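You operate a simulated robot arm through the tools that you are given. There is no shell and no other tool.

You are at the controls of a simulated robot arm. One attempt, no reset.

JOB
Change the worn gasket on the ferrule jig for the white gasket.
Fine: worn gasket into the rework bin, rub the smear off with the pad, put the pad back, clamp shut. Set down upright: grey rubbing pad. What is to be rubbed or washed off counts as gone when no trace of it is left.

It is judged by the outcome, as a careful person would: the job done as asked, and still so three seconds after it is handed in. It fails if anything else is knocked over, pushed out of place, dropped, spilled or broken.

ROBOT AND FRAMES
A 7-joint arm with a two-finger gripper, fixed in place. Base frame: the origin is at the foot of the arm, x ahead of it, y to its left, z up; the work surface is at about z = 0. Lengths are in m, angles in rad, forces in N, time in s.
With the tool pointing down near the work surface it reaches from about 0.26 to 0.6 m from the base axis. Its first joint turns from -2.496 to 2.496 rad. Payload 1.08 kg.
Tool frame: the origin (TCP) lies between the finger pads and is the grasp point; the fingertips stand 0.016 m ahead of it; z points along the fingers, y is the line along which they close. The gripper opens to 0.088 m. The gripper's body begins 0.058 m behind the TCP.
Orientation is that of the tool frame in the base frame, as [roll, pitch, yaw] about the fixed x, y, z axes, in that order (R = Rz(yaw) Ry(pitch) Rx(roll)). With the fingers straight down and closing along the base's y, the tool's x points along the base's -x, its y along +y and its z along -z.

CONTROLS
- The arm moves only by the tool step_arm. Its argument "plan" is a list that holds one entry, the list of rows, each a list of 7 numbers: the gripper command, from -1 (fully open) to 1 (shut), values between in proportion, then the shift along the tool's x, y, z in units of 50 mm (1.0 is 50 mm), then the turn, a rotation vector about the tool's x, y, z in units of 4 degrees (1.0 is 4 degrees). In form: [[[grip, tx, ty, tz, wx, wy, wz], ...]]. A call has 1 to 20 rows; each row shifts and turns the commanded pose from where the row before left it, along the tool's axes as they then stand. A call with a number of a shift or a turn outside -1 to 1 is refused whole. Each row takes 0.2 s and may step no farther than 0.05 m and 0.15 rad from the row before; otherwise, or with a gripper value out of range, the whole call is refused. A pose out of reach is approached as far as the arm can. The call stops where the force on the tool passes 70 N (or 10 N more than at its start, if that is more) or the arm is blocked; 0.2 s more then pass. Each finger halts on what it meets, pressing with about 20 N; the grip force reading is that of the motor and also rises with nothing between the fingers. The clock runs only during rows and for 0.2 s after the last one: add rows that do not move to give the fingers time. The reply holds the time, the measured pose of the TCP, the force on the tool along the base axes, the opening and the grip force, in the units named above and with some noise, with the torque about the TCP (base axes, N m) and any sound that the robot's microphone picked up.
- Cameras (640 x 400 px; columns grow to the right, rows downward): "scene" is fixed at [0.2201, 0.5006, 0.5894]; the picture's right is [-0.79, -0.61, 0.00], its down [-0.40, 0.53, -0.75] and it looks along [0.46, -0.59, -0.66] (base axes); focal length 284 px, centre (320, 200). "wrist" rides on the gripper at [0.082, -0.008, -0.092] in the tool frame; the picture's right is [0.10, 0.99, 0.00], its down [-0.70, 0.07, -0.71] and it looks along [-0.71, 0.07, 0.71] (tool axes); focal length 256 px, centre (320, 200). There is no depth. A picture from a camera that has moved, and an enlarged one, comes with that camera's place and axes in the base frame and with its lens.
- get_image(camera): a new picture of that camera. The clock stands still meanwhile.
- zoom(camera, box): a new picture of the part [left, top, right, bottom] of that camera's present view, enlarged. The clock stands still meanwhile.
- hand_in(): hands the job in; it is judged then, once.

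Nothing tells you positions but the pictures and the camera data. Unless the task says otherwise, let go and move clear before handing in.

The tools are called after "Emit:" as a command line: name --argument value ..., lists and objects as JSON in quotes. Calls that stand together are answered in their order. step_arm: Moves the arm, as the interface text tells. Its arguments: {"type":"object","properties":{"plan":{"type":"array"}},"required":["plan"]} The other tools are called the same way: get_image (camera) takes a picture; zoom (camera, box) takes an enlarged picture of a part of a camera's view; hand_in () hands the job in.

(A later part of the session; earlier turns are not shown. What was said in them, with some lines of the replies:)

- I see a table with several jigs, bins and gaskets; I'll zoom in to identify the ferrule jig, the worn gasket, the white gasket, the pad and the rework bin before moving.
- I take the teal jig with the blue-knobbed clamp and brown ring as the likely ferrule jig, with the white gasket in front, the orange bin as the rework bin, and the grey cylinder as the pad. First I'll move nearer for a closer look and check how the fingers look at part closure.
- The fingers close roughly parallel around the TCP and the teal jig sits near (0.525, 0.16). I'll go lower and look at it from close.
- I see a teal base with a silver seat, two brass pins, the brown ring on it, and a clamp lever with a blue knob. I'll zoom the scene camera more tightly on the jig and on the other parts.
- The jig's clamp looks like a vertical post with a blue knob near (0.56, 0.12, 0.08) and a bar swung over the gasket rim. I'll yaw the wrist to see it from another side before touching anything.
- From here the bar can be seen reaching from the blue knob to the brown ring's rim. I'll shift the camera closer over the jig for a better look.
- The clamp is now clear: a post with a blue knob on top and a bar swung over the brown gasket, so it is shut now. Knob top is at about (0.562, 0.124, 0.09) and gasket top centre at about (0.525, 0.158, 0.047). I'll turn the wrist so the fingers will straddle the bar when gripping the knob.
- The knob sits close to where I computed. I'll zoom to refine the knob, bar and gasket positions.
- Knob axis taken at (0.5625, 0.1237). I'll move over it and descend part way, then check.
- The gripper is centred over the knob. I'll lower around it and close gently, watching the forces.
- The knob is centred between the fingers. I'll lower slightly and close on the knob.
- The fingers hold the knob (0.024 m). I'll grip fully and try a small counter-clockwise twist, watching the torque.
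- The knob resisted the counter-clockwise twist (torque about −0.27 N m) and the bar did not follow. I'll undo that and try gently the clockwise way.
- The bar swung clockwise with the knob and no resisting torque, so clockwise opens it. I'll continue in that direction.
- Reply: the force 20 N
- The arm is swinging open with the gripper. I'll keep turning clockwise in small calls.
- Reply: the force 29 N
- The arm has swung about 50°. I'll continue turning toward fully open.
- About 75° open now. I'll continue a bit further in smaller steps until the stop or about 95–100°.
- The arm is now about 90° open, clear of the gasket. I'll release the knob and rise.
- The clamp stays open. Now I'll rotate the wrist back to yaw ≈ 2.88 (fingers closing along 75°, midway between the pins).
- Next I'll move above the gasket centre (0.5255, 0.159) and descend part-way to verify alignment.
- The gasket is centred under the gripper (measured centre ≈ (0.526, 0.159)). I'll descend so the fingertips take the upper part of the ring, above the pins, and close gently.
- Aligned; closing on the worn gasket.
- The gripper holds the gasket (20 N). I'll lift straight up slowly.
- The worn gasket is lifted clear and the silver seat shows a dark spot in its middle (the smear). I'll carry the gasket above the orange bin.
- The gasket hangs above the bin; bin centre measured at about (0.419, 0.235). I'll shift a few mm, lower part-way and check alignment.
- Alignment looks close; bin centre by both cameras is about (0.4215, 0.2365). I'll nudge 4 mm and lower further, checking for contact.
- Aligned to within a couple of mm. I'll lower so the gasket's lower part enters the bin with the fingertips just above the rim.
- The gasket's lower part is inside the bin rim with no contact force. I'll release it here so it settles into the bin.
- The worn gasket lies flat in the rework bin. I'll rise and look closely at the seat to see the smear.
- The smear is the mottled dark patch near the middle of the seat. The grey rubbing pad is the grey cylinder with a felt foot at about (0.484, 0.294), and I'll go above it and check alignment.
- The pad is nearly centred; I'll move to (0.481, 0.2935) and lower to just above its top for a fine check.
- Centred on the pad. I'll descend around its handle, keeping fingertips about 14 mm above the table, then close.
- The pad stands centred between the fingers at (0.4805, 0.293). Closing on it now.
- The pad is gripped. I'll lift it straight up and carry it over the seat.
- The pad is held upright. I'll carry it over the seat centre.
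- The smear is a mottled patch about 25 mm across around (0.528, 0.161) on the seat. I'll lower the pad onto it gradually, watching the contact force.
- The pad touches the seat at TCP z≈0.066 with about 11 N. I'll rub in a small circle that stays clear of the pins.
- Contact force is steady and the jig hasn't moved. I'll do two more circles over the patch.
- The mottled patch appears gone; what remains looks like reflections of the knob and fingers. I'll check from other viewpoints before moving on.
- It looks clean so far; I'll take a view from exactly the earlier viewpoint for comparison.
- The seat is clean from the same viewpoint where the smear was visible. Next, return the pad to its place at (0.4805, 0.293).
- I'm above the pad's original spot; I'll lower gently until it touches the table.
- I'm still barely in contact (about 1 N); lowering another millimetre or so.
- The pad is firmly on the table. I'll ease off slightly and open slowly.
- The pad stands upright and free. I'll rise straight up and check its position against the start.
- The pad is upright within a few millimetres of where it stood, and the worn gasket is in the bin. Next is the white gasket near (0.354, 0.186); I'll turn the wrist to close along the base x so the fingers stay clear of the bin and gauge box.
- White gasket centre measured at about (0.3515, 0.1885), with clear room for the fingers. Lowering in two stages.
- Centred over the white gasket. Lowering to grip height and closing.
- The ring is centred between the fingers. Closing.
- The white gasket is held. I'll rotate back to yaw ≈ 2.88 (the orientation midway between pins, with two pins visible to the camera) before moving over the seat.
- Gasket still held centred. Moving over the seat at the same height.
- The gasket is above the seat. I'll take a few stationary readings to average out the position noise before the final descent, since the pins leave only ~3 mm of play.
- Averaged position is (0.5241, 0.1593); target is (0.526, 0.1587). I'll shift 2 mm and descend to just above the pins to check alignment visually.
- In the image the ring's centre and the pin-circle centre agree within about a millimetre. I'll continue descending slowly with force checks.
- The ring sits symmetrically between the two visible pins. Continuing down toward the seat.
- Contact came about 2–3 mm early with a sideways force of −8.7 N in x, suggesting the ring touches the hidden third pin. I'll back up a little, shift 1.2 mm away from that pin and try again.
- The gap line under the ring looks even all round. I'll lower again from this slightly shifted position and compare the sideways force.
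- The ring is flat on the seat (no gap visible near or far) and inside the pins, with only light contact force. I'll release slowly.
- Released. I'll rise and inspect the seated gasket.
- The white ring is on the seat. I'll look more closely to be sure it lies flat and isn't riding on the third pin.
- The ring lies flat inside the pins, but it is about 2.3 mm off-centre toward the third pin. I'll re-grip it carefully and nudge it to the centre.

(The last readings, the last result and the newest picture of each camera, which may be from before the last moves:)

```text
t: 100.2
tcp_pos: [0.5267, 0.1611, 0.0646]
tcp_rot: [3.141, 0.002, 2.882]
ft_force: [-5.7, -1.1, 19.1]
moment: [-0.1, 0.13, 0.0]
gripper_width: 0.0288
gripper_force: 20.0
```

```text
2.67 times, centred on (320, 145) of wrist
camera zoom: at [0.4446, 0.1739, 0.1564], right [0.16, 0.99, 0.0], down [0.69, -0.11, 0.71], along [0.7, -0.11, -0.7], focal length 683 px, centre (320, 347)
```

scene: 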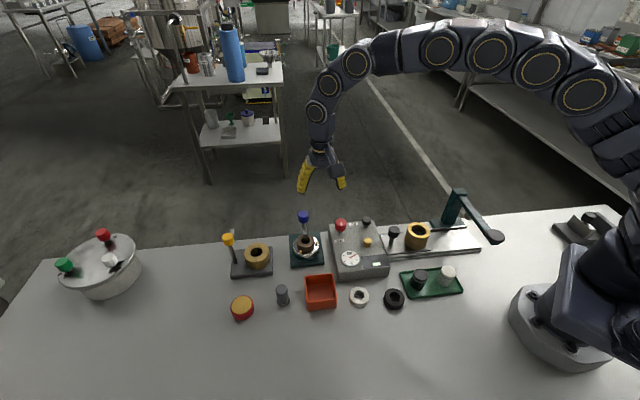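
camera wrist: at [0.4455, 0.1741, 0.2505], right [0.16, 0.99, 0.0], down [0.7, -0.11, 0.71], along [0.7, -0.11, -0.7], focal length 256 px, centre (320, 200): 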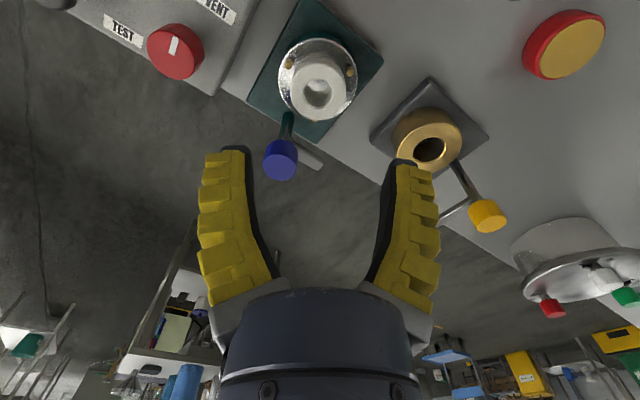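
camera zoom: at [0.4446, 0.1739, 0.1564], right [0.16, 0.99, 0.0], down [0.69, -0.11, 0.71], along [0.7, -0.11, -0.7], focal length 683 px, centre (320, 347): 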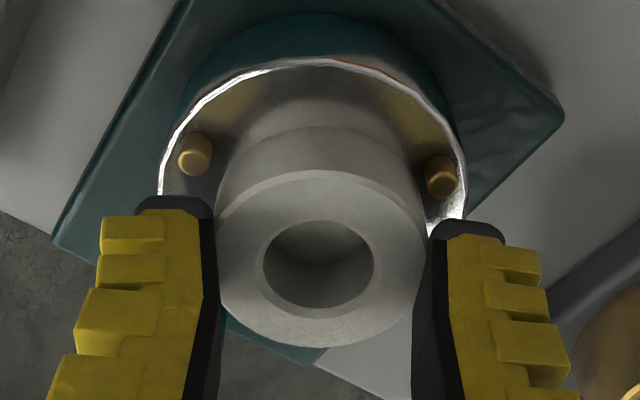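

Re-gripped. I'll lift 2 mm (still inside the pins), shift by the measured offset, and look.

Emit:
step_arm --plan '[[[0.7, 0, 0, -0.05, 0, 0, 0], [0.7, 0.023, -0.015, 0, 0, 0, 0], [0.7, 0.023, -0.015, 0, 0, 0, 0], [0.7, 0, 0, 0, 0, 0, 0]]]'

Emit:
zoom --camera "wrist" --box '[240, 70, 400, 220]'

Emit:
zoom --camera "scene" --box '[292, 228, 324, 262]'

```text
t: 101.2
tcp_pos: [0.524, 0.1598, 0.0663]
tcp_rot: [-3.141, 0.0, 2.883]
ft_force: [0.3, -0.6, 0.1]
moment: [0.02, 0.03, 0.02]
gripper_width: 0.0224
gripper_force: 20.0
```

```text
2.67 times, centred on (320, 145) of wrist
camera zoom: at [0.4418, 0.1717, 0.1583], right [0.16, 0.99, 0.0], down [0.7, -0.11, 0.71], along [0.7, -0.11, -0.71], focal length 683 px, centre (320, 347)
```

zoom: 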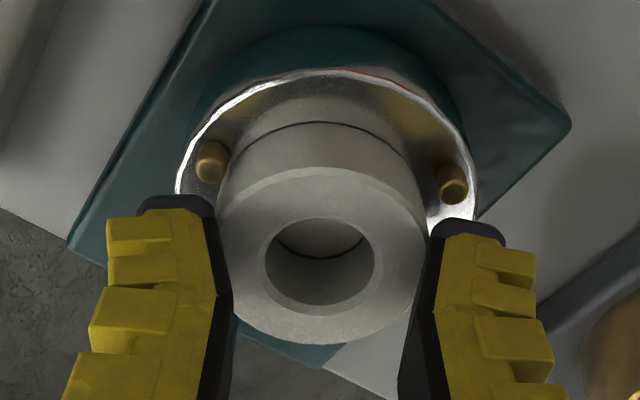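

```text
11.76 times, centred on (308, 245) of scene
camera zoom: at [0.2201, 0.5006, 0.5894], right [-0.79, -0.61, 0.0], down [-0.4, 0.53, -0.75], along [0.46, -0.59, -0.66], focal length 3342 px, centre (461, -329)
```

zoom: 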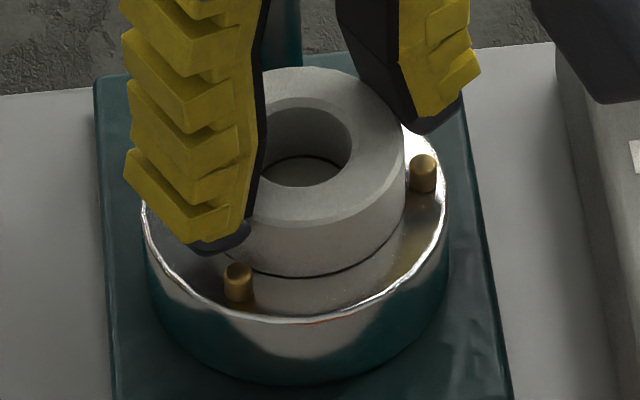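

Now it is close to centred (slightly over-corrected in y by ~1 mm). I'll nudge back 0.9 mm and lower.

Emit:
step_arm --plan '[[[0.7, 0, 0.018, 0, 0, 0, 0], [0.7, 0, 0, 0.02, 0, 0, 0], [0.7, 0, 0, 0, 0, 0, 0]]]'

Emit:
zoom --camera "wrist" --box '[240, 70, 400, 220]'

Emit:
zoom --camera "scene" --box '[292, 228, 324, 262]'

```text
t: 102.0
tcp_pos: [0.5245, 0.1599, 0.0654]
tcp_rot: [-3.14, -0.001, 2.882]
ft_force: [-2.0, -1.1, 5.5]
moment: [-0.02, 0.04, 0.02]
gripper_width: 0.0225
gripper_force: 20.1
```

```text
2.67 times, centred on (320, 145) of wrist
camera zoom: at [0.442, 0.1727, 0.1578], right [0.16, 0.99, 0.0], down [0.7, -0.11, 0.71], along [0.7, -0.11, -0.7], focal length 683 px, centre (320, 347)
```

zoom: 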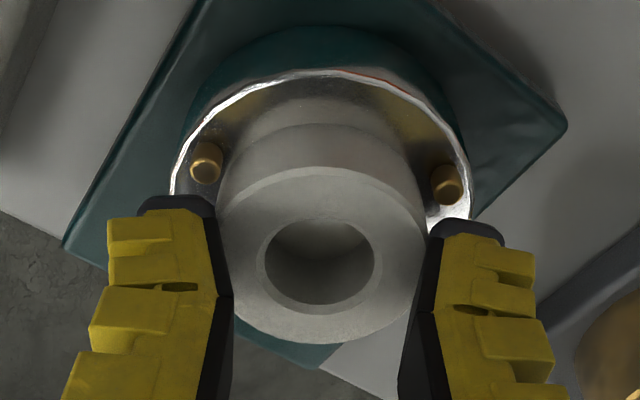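

```text
11.76 times, centred on (308, 245) of scene
camera zoom: at [0.2201, 0.5006, 0.5894], right [-0.79, -0.61, 0.0], down [-0.4, 0.53, -0.75], along [0.46, -0.59, -0.66], focal length 3342 px, centre (461, -329)
```

zoom: 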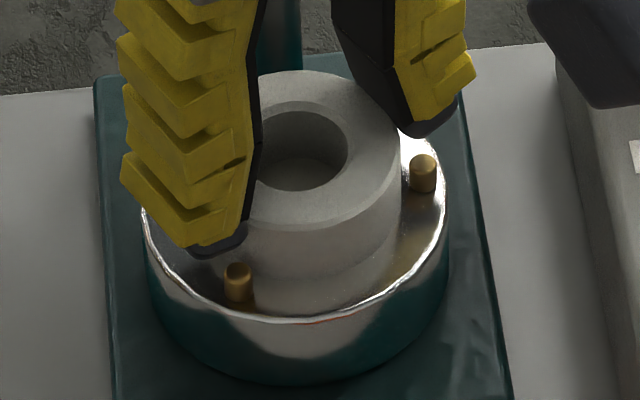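

Now centred within about 1 mm and seated. Releasing slowly and rising.

Emit:
step_arm --plan '[[[0.5, 0, 0, 0, 0, 0, 0], [0.4, 0, 0, 0, 0, 0, 0], [0.3, 0, 0, 0, 0, 0, 0], [0.2, 0, 0, 0, 0, 0, 0], [0.1, 0, 0, 0, 0, 0, 0], [0, 0, 0, 0, 0, 0, 0], [-0.1, 0, 0, 0, 0, 0, 0], [-0.25, 0, 0, 0, 0, 0, 0], [-0.25, 0, 0, 0, 0, 0, 0], [-0.25, 0, 0, -0.2, 0, 0, 0], [-0.25, 0, 0, -0.5, 0, 0, 0], [-0.25, 0, 0, -0.6, 0, 0, 0], [-0.25, 0, 0, -0.6, 0, 0, 0], [-0.25, 0, 0, 0, 0, 0, 0]]]'

Emit:
zoom --camera "scene" --box '[292, 228, 324, 262]'

Emit:
zoom --camera "wrist" --box '[260, 30, 380, 140]'

Emit:
get_image --camera "scene"

```text
t: 105.0
tcp_pos: [0.5239, 0.1575, 0.1589]
tcp_rot: [3.141, -0.001, 2.882]
ft_force: [0.1, -1.0, -0.3]
moment: [-0.03, 0.0, 0.02]
gripper_width: 0.0592
gripper_force: 3.1
```

```text
11.76 times, centred on (308, 245) of scene
camera zoom: at [0.2201, 0.5006, 0.5894], right [-0.79, -0.61, 0.0], down [-0.4, 0.53, -0.75], along [0.46, -0.59, -0.66], focal length 3342 px, centre (461, -329)
```

zoom: 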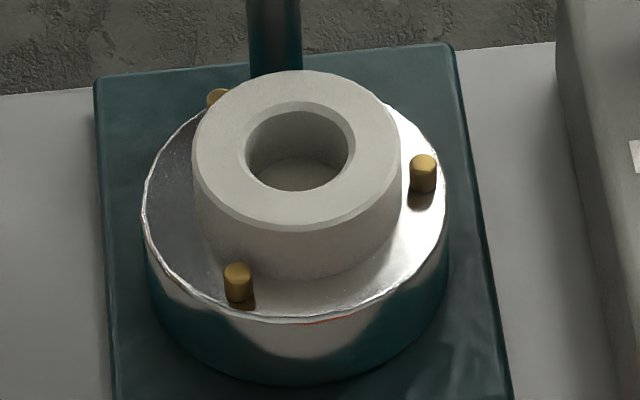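

```text
3.64 times, centred on (320, 85) of wrist
camera zoom: at [0.4418, 0.1715, 0.2511], right [0.16, 0.99, 0.0], down [0.7, -0.11, 0.71], along [0.7, -0.11, -0.71], focal length 931 px, centre (320, 618)
```

zoom: 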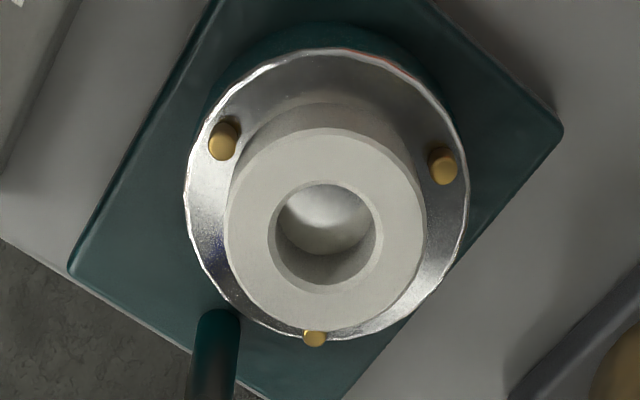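

```text
taken
```

scene: 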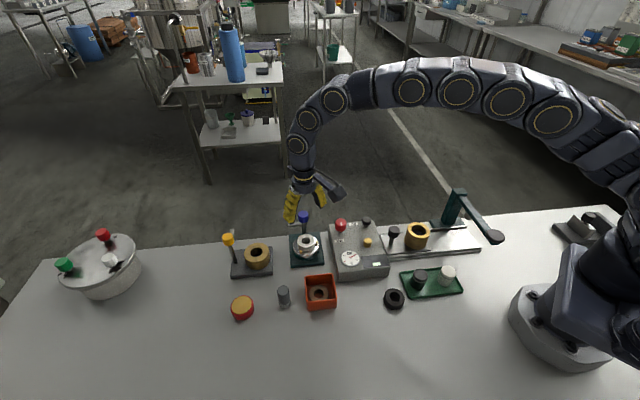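

The white gasket is centred with all three pins clear around it. Now to shut the clamp: I'll turn the wrist to match the open bar direction (yaw ≈ 0.826) as when I released it.

Emit:
step_arm --plan '[[[0, 0, 0, 0, 0, 0, 1], [0, 0, 0, 0, 0, 0, 1], [0, 0, 0, 0, 0, 0, 1], [0, 0, 0, 0, 0, 0, 1], [0, 0, 0, 0, 0, 0, 1], [0, 0, 0, 0, 0, 0, 1], [0, 0, 0, 0, 0, 0, 1], [0, 0, 0, 0, 0, 0, 1], [0, 0, 0, 0, 0, 0, 1], [0, 0, 0, 0, 0, 0, 1], [0, 0, 0, 0, 0, 0, 1], [0, 0, 0, 0, 0, 0, 1], [0, 0, 0, 0, 0, 0, 1], [0, 0, 0, 0, 0, 0, 1], [0, 0, 0, 0, 0, 0, 1], [0, 0, 0, 0, 0, 0, 1], [0, 0, 0, 0, 0, 0, 1], [0, 0, 0, 0, 0, 0, 1], [0, 0, 0, 0, 0, 0, 1], [0, 0, 0, 0, 0, 0, 1]]]'

Emit:
step_arm --plan '[[[0, 0, 0, 0, 0, 0, 1], [0, 0, 0, 0, 0, 0, 1], [0, 0, 0, 0, 0, 0, 1], [0, 0, 0, 0, 0, 0, 1], [0, 0, 0, 0, 0, 0, 1], [0, 0, 0, 0, 0, 0, 1], [0, 0, 0, 0, 0, 0, 1], [0, 0, 0, 0, 0, 0, 1], [0, 0, 0, 0, 0, 0, 1], [0, 0, 0, 0, 0, 0, 0.45], [0, 0, 0, 0, 0, 0, 0]]]'

Emit:
step_arm --plan '[[[0, 0, 0, 0, 0, 0, 0]]]'

Emit:
get_image --camera "wrist"

```text
t: 109.2
tcp_pos: [0.5253, 0.1593, 0.1608]
tcp_rot: [3.14, -0.001, 1.483]
ft_force: [-0.1, 0.7, 0.4]
moment: [0.01, -0.01, 0.0]
gripper_width: 0.0488
gripper_force: 3.3
```

```text
t: 111.6
tcp_pos: [0.5248, 0.1597, 0.1607]
tcp_rot: [-3.141, 0.001, 0.827]
ft_force: [-0.7, 0.6, -0.7]
moment: [0.0, 0.01, 0.01]
gripper_width: 0.0484
gripper_force: 3.5
```

```text
t: 112.0
tcp_pos: [0.5243, 0.1591, 0.1603]
tcp_rot: [3.141, 0.0, 0.824]
ft_force: [0.3, -0.3, -0.2]
moment: [-0.03, -0.01, 0.02]
gripper_width: 0.0489
gripper_force: 4.2
```

```text
taken
camera wrist: at [0.5726, 0.2257, 0.2526], right [0.8, -0.6, 0.0], down [-0.42, -0.56, 0.71], along [-0.43, -0.57, -0.7], focal length 256 px, centre (320, 200)
```

wrist: 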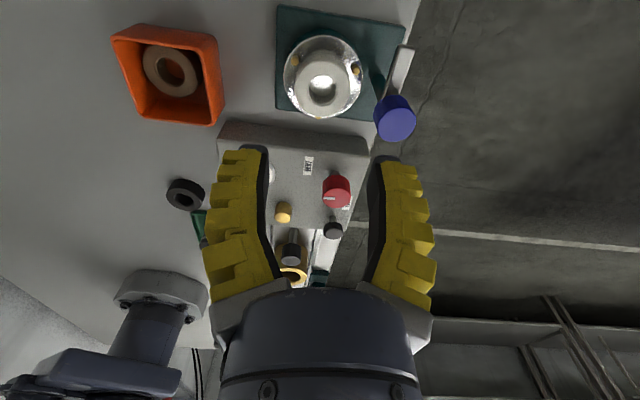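

Moving over the knob at (0.5622, 0.1237) and descending part-way for a check.

Emit:
step_arm --plan '[[[0, -0.009, 0.517, 0, 0, 0, 0], [0, -0.009, 0.517, 0, 0, 0, 0], [0, 0, 0, 0.4, 0, 0, 0], [0, 0, 0, 0.3, 0, 0, 0], [0, 0, 0, 0, 0, 0, 0]]]'

Emit:
get_image --camera "wrist"

Emit:
zoom --camera "scene" --box '[260, 170, 360, 280]'

```text
t: 113.2
tcp_pos: [0.561, 0.1235, 0.1248]
tcp_rot: [-3.14, -0.001, 0.826]
ft_force: [-0.4, -0.7, -0.1]
moment: [0.04, -0.02, -0.05]
gripper_width: 0.0486
gripper_force: 3.5
```

```text
taken
camera wrist: at [0.6095, 0.1896, 0.2168], right [0.8, -0.6, 0.0], down [-0.42, -0.56, 0.71], along [-0.43, -0.57, -0.7], focal length 256 px, centre (320, 200)
```

wrist: 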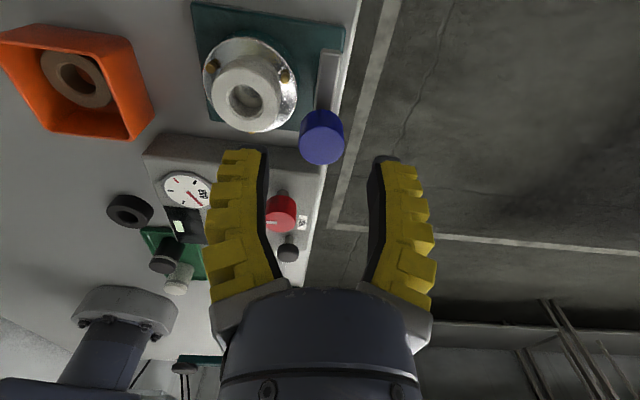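

```text
3.64 times, centred on (310, 225) of scene
camera zoom: at [0.2201, 0.5006, 0.5894], right [-0.79, -0.61, 0.0], down [-0.4, 0.53, -0.75], along [0.46, -0.59, -0.66], focal length 1033 px, centre (356, 109)
```

zoom: 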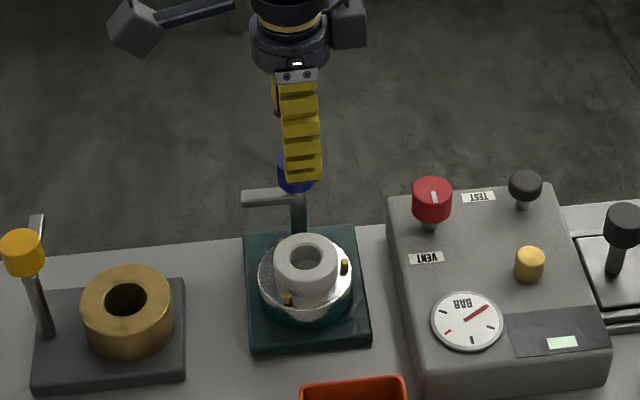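

Centred over the knob. Descending and gripping it.

Emit:
step_arm --plan '[[[0, 0, 0, 0.35, 0, 0, 0], [0, 0, 0, 0.3, 0, 0, 0], [0, 0, 0, 0.2, 0, 0, 0], [0, 0, 0, 0, 0, 0, 0]]]'

Emit:
get_image --camera "wrist"

```text
t: 114.2
tcp_pos: [0.5611, 0.1235, 0.0835]
tcp_rot: [-3.14, -0.001, 0.827]
ft_force: [0.1, -0.2, 0.2]
moment: [0.01, -0.03, 0.02]
gripper_width: 0.0487
gripper_force: 3.1
```

```text
taken
camera wrist: at [0.6105, 0.1894, 0.1751], right [0.8, -0.6, 0.0], down [-0.42, -0.56, 0.71], along [-0.42, -0.57, -0.7], focal length 256 px, centre (320, 200)
```

wrist: 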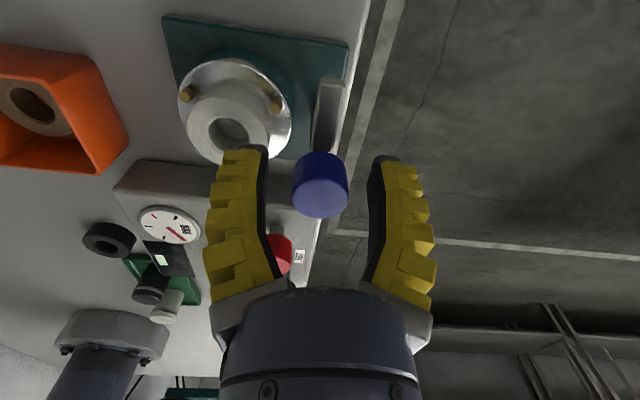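

Knob centred between the fingers, bar between them. Closing and starting the counter-clockwise swing.

Emit:
step_arm --plan '[[[0.3, 0, 0, 0, 0, 0, 0], [0.7, 0, 0, 0, 0, 0, 0], [1, 0, 0, 0, 0, 0, 0], [1, 0, 0, 0, 0, 0, 0], [1, 0, 0, 0, 0, 0, -0.5], [1, 0, 0, 0, 0, 0, -0.8], [1, 0, 0, 0, 0, 0, -0.8], [1, 0, 0, 0, 0, 0, -0.8]]]'

Emit:
get_image --camera "wrist"

```text
t: 116.0
tcp_pos: [0.5623, 0.1236, 0.0835]
tcp_rot: [3.139, -0.002, 1.028]
ft_force: [2.7, 2.4, 12.2]
moment: [-0.05, 0.04, -0.01]
gripper_width: 0.0166
gripper_force: 21.9
```

```text
taken
camera wrist: at [0.5961, 0.1984, 0.176], right [0.9, -0.43, 0.0], down [-0.3, -0.64, 0.71], along [-0.3, -0.64, -0.71], focal length 256 px, centre (320, 200)
```

wrist: 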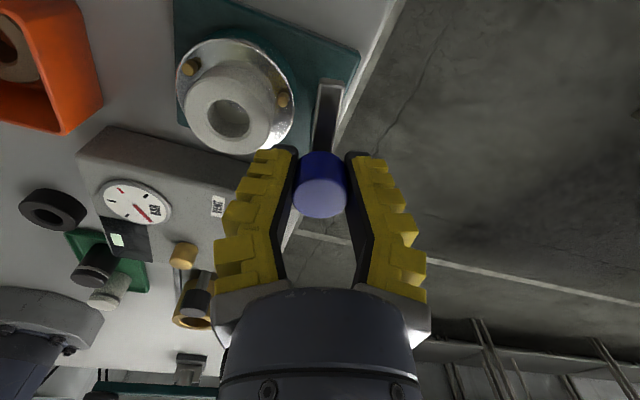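

The bar follows. Continuing the swing.

Emit:
step_arm --plan '[[[1, 0, 0, 0, 0, 0, -0.8], [1, 0, 0, 0, 0, 0, -0.8], [1, 0, 0, 0, 0, 0, -0.8], [1, 0, 0, 0, 0, 0, -0.8], [1, 0, 0, 0, 0, 0, -0.8], [1, 0, 0, 0, 0, 0, -0.8], [1, 0, 0, 0, 0, 0, -0.8], [1, 0, 0, 0, 0, 0, -0.8]]]'

Emit:
get_image --camera "wrist"

Emit:
zoom --camera "scene" --box '[260, 170, 360, 280]'

```text
t: 117.8
tcp_pos: [0.5614, 0.1237, 0.0832]
tcp_rot: [3.137, 0.0, 1.477]
ft_force: [12.6, 1.0, 13.2]
moment: [-0.04, -0.08, 0.03]
gripper_width: 0.0173
gripper_force: 22.2
```

```text
taken
camera wrist: at [0.5605, 0.2063, 0.1754], right [1.0, 0.01, 0.0], down [0.0, -0.7, 0.71], along [0.01, -0.71, -0.7], focal length 256 px, centre (320, 200)
```

wrist: 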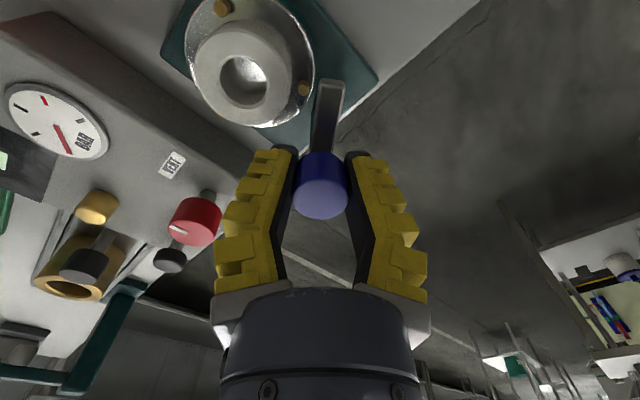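

```text
3.64 times, centred on (310, 225) of scene
camera zoom: at [0.2201, 0.5006, 0.5894], right [-0.79, -0.61, 0.0], down [-0.4, 0.53, -0.75], along [0.46, -0.59, -0.66], focal length 1033 px, centre (356, 109)
```

zoom: 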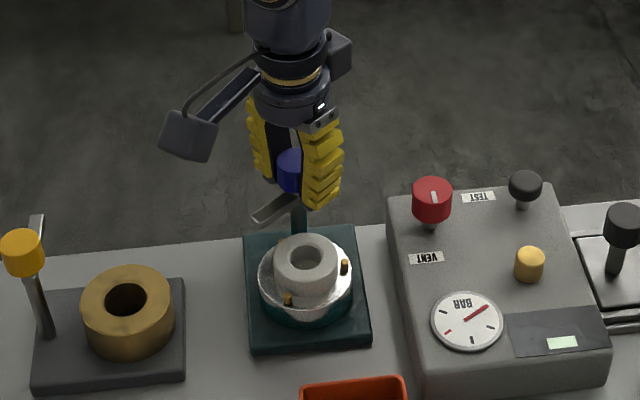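

Swing is going well; continuing toward the gasket, watching torque as the bar comes over it.

Emit:
step_arm --plan '[[[1, 0, 0.01, 0, 0, 0, -0.8], [1, 0, 0, 0, 0, 0, -0.8], [1, 0, 0, 0, 0, 0, -0.8], [1, 0, 0, 0, 0, 0, -0.8], [1, 0, 0, 0, 0, 0, -0.8], [1, 0, 0, 0, 0, 0, -0.8], [1, 0, 0, 0, 0, 0, -0.8], [1, 0, 0, 0, 0, 0, -0.8]]]'

Emit:
get_image --camera "wrist"

Emit:
zoom --camera "scene" --box '[260, 170, 360, 280]'

```text
t: 119.6
tcp_pos: [0.5618, 0.1232, 0.0844]
tcp_rot: [3.141, 0.001, 1.921]
ft_force: [15.3, 4.1, 11.6]
moment: [0.03, -0.19, 0.0]
gripper_width: 0.0169
gripper_force: 22.2
```

```text
taken
camera wrist: at [0.5252, 0.1979, 0.1753], right [0.9, 0.44, 0.0], down [0.31, -0.63, 0.71], along [0.31, -0.64, -0.7], focal length 256 px, centre (320, 200)
```

wrist: 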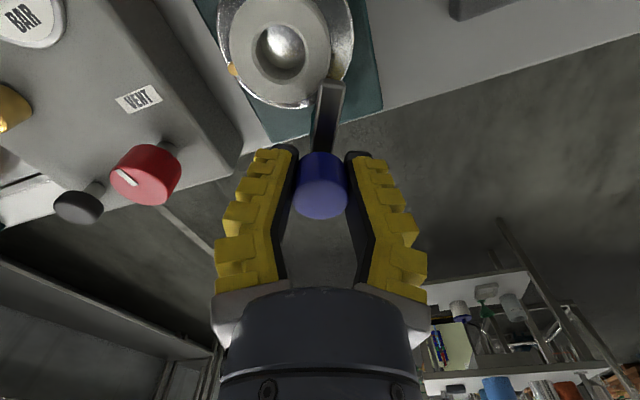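

```text
3.64 times, centred on (310, 225) of scene
camera zoom: at [0.2201, 0.5006, 0.5894], right [-0.79, -0.61, 0.0], down [-0.4, 0.53, -0.75], along [0.46, -0.59, -0.66], focal length 1033 px, centre (356, 109)
```

zoom: 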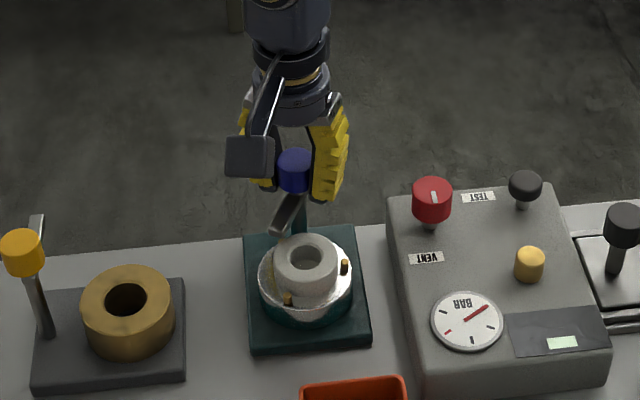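

The bar tip is now over the ring's rim with no resisting torque. Continuing with smaller steps toward the shut stop.

Emit:
step_arm --plan '[[[1, 0, 0, 0, 0, 0, -0.7], [1, 0, 0, 0, 0, 0, -0.7], [1, 0, 0, 0, 0, 0, -0.7], [1, 0, 0, 0, 0, 0, -0.7], [1, 0, 0, 0, 0, 0, -0.7]]]'

Emit:
get_image --camera "wrist"

Emit:
zoom --camera "scene" --box '[275, 200, 339, 275]'

```text
t: 120.8
tcp_pos: [0.5628, 0.1238, 0.0825]
tcp_rot: [3.138, 0.001, 2.169]
ft_force: [15.2, 7.6, 14.2]
moment: [0.2, -0.1, 0.01]
gripper_width: 0.017
gripper_force: 22.0
```

```text
taken
camera wrist: at [0.5083, 0.1868, 0.1752], right [0.77, 0.64, 0.0], down [0.45, -0.54, 0.71], along [0.46, -0.54, -0.7], focal length 256 px, centre (320, 200)
```

wrist: 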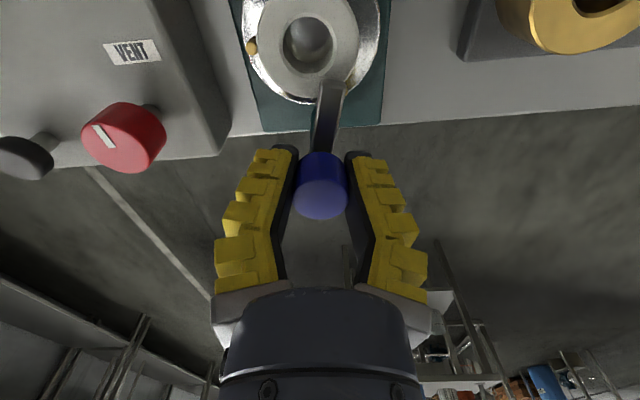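

```text
5.33 times, centred on (307, 238) of scene
camera zoom: at [0.2201, 0.5006, 0.5894], right [-0.79, -0.61, 0.0], down [-0.4, 0.53, -0.75], along [0.46, -0.59, -0.66], focal length 1515 px, centre (389, 0)
```

zoom: 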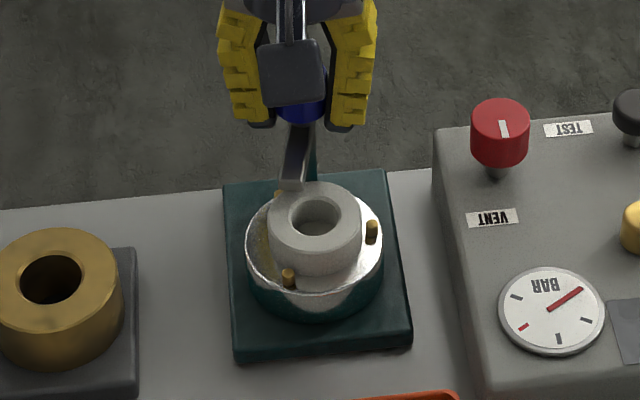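

Nearly there: the bar tip needs about 15° more to match the original shut position. Continuing slowly.

Emit:
step_arm --plan '[[[1, 0, 0, 0, 0, 0, -0.5], [1, 0, 0, 0, 0, 0, -0.5], [1, 0, 0, 0, 0, 0, -0.5], [1, 0, 0, 0, 0, 0, -0.5], [1, 0, 0, 0, 0, 0, -0.5]]]'

Emit:
get_image --camera "wrist"

Emit:
zoom --camera "scene" --box '[275, 200, 339, 275]'

```text
t: 122.0
tcp_pos: [0.5621, 0.1231, 0.0833]
tcp_rot: [3.139, 0.001, 2.34]
ft_force: [13.3, 12.7, 14.0]
moment: [0.05, -0.24, 0.01]
gripper_width: 0.0171
gripper_force: 22.6
```

```text
taken
camera wrist: at [0.4983, 0.1767, 0.1752], right [0.64, 0.77, 0.0], down [0.54, -0.45, 0.71], along [0.54, -0.45, -0.7], focal length 256 px, centre (320, 200)
```

wrist: 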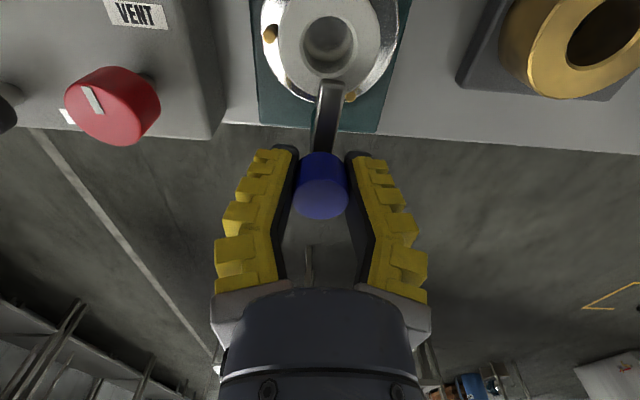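

```text
5.33 times, centred on (307, 238) of scene
camera zoom: at [0.2201, 0.5006, 0.5894], right [-0.79, -0.61, 0.0], down [-0.4, 0.53, -0.75], along [0.46, -0.59, -0.66], focal length 1515 px, centre (389, 0)
```

zoom: 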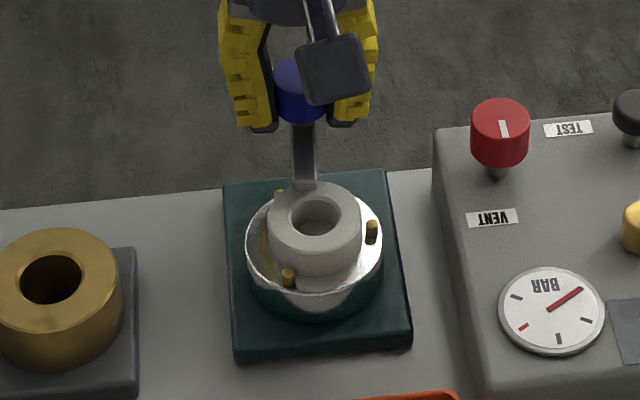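

Almost at the original shut angle; I'll step a few more degrees until it meets the stop.

Emit:
step_arm --plan '[[[1, 0, 0, 0, 0, 0, -0.5], [1, 0, 0, 0, 0, 0, -0.5], [1, 0, 0, 0, 0, 0, 0]]]'

Emit:
zoom --camera "scene" --box '[275, 200, 339, 275]'

```text
t: 122.8
tcp_pos: [0.5619, 0.1228, 0.0831]
tcp_rot: [3.139, 0.0, 2.411]
ft_force: [13.0, 16.1, 11.9]
moment: [0.32, -0.06, -0.15]
gripper_width: 0.0168
gripper_force: 22.3
```

```text
5.33 times, centred on (307, 238) of scene
camera zoom: at [0.2201, 0.5006, 0.5894], right [-0.79, -0.61, 0.0], down [-0.4, 0.53, -0.75], along [0.46, -0.59, -0.66], focal length 1515 px, centre (389, 0)
```

zoom: 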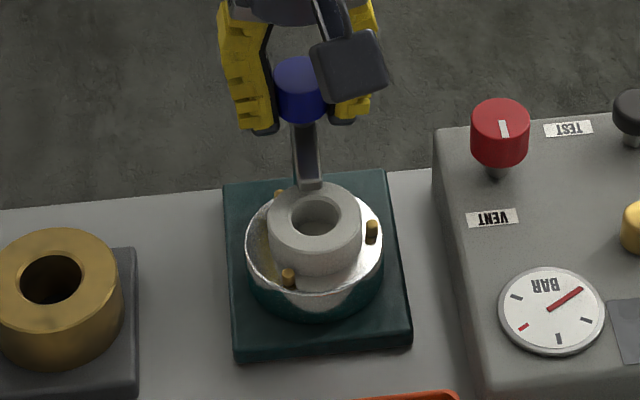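

The resisting torque shows the stop (−0.15 N m) and the bar matches its original shut position. One more small push, then release.

Emit:
step_arm --plan '[[[1, 0, 0, 0, 0, 0, -0.4], [1, 0, 0, 0, 0, 0, -0.3], [1, 0, 0, 0, 0, 0, 0]]]'

Emit:
get_image --camera "wrist"

Emit:
zoom --camera "scene" --box '[275, 200, 339, 275]'

```text
t: 123.6
tcp_pos: [0.5631, 0.1229, 0.0833]
tcp_rot: [3.14, 0.0, 2.459]
ft_force: [15.0, 14.6, 10.8]
moment: [0.13, -0.19, -0.18]
gripper_width: 0.0162
gripper_force: 22.2
```

```text
taken
camera wrist: at [0.4926, 0.1687, 0.1748], right [0.55, 0.84, 0.0], down [0.59, -0.39, 0.71], along [0.59, -0.39, -0.7], focal length 256 px, centre (320, 200)
```

wrist: 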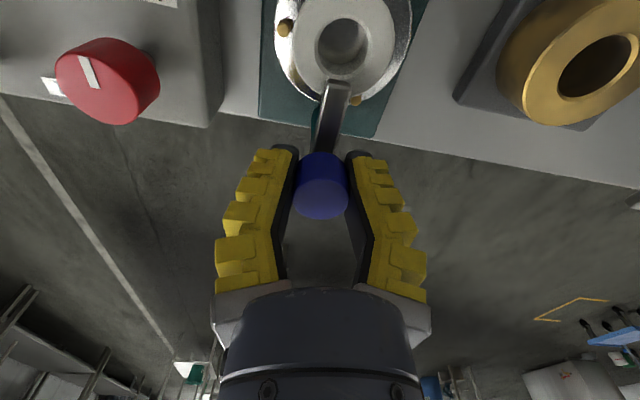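

```text
5.33 times, centred on (307, 238) of scene
camera zoom: at [0.2201, 0.5006, 0.5894], right [-0.79, -0.61, 0.0], down [-0.4, 0.53, -0.75], along [0.46, -0.59, -0.66], focal length 1515 px, centre (389, 0)
```

zoom: 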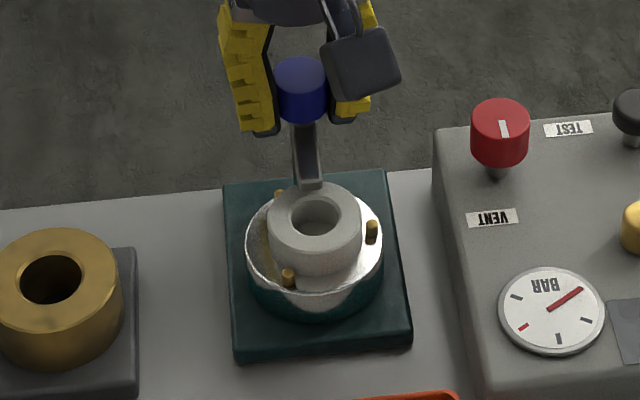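

The clamp is at its stop, shut over the white gasket. Releasing the knob and rising.

Emit:
step_arm --plan '[[[0.6, 0, 0, 0, 0, 0, 0], [0.3, 0, 0, 0, 0, 0, 0], [0, 0, 0, 0, 0, 0, 0], [0, 0, 0, 0, 0, 0, 0], [0, 0, 0, -0.3, 0, 0, 0], [0, 0, 0, -0.5, 0, 0, 0], [0, 0, 0, -0.6, 0, 0, 0], [0, 0, 0, -0.6, 0, 0, 0], [0, 0, 0, -0.6, 0, 0, 0], [0, 0, 0, 0, 0, 0, 0]]]'

Emit:
zoom --camera "scene" --box '[275, 200, 339, 275]'

Emit:
get_image --camera "wrist"

Emit:
zoom --camera "wrist" --box '[270, 0, 390, 110]'

```text
t: 125.8
tcp_pos: [0.5621, 0.1236, 0.2146]
tcp_rot: [-3.141, 0.0, 2.459]
ft_force: [0.2, -0.8, -0.1]
moment: [-0.01, 0.01, 0.02]
gripper_width: 0.0484
gripper_force: 3.4
```

```text
5.33 times, centred on (307, 238) of scene
camera zoom: at [0.2201, 0.5006, 0.5894], right [-0.79, -0.61, 0.0], down [-0.4, 0.53, -0.75], along [0.46, -0.59, -0.66], focal length 1515 px, centre (389, 0)
```

zoom: 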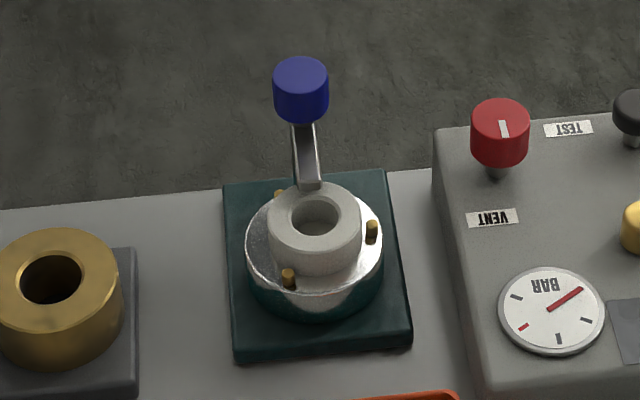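

```text
taken
camera wrist: at [0.4924, 0.1683, 0.3062], right [0.55, 0.84, 0.0], down [0.59, -0.39, 0.71], along [0.59, -0.39, -0.71], focal length 256 px, centre (320, 200)
```

wrist: 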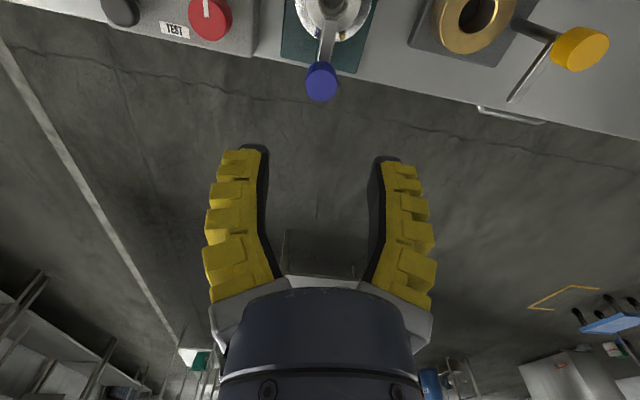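

```text
3.64 times, centred on (330, 55) of wrist
camera zoom: at [0.4924, 0.1683, 0.3062], right [0.55, 0.84, 0.0], down [0.59, -0.39, 0.71], along [0.59, -0.39, -0.71], focal length 931 px, centre (284, 727)
```

zoom: 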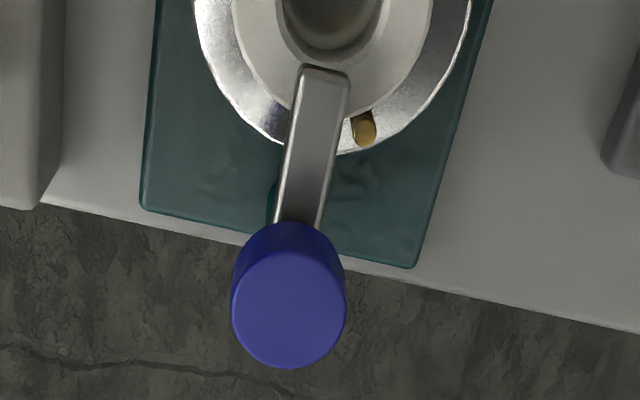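

The clamp is shut over the white gasket just as it was at the start. I'll check the pad, bin and all other items against the starting pictures before handing in.

Emit:
zoom --camera "scene" --box '[260, 270, 310, 315]'

Emit:
zoom --camera "scene" --box '[200, 190, 360, 330]'

Emit:
zoom --camera "scene" --box '[320, 180, 520, 320]'

```text
8.89 times, centred on (285, 292) of scene
camera zoom: at [0.2201, 0.5006, 0.5894], right [-0.79, -0.61, 0.0], down [-0.4, 0.53, -0.75], along [0.46, -0.59, -0.66], focal length 2525 px, centre (631, -622)
```

zoom: 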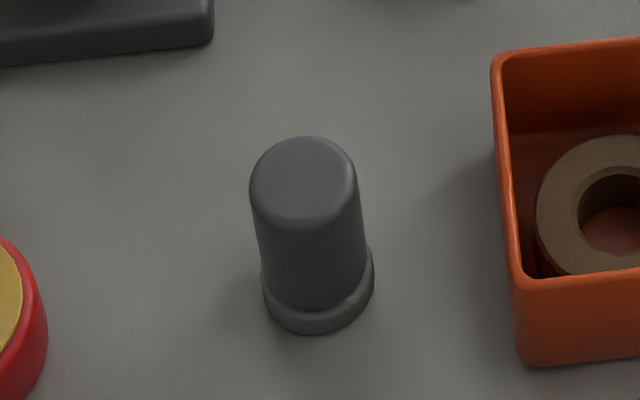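

```text
2.86 times, centred on (280, 260) of scene
camera zoom: at [0.2201, 0.5006, 0.5894], right [-0.79, -0.61, 0.0], down [-0.4, 0.53, -0.75], along [0.46, -0.59, -0.66], focal length 812 px, centre (434, 29)
```

zoom: 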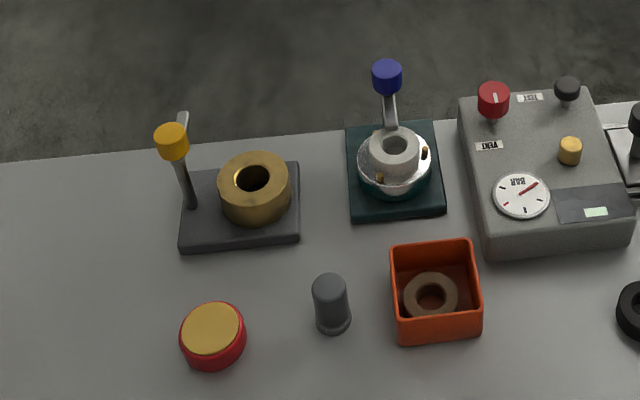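

```text
2.86 times, centred on (420, 250) of scene
camera zoom: at [0.2201, 0.5006, 0.5894], right [-0.79, -0.61, 0.0], down [-0.4, 0.53, -0.75], along [0.46, -0.59, -0.66], focal length 812 px, centre (34, 57)
```

zoom: 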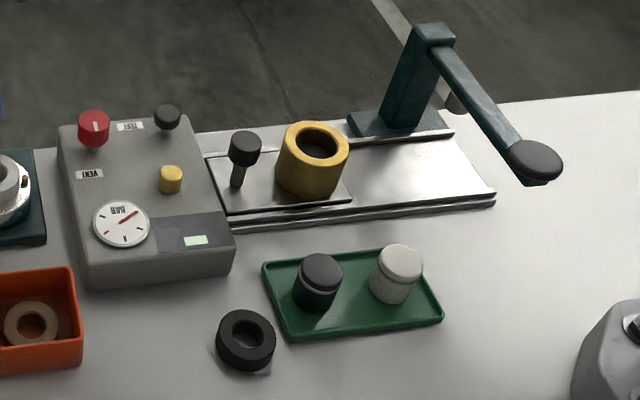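

The white gasket sits centred on the clean seat with the clamp shut over it. The worn gasket is in the rework bin, the pad stands upright about 4 mm from its original spot, and nothing else has moved. The gripper is open and clear above, so I'm handing in.

Emit:
hand_in

```text
The job is handed in.
```

I swapped the worn gasket on the ferrule jig for the white one and handed the job in; I haven't had a verdict back.

- **White gasket:** it lies flat on the seat, inside the three pins and centred to within about 1 mm. It first landed about 2 mm off centre, so I re-gripped it and moved it across.
- **Worn gasket:** it lies flat in the orange rework bin. I let it go with its lower part already inside the rim, so it dropped only a few centimetres.
- **Smear:** I rubbed it with the grey pad, and no trace showed from the same viewpoint where it had been clear before.
- **Grey pad:** it stands upright about 4 mm from where it started.
- **Clamp:** it is shut over the white gasket, turned back until it met its stop and matching the starting picture.

The bin, the other jigs, the gauge box, the tray and the black gasket look unmoved in the final pictures. The gripper was open and clear above the jig when I handed in.
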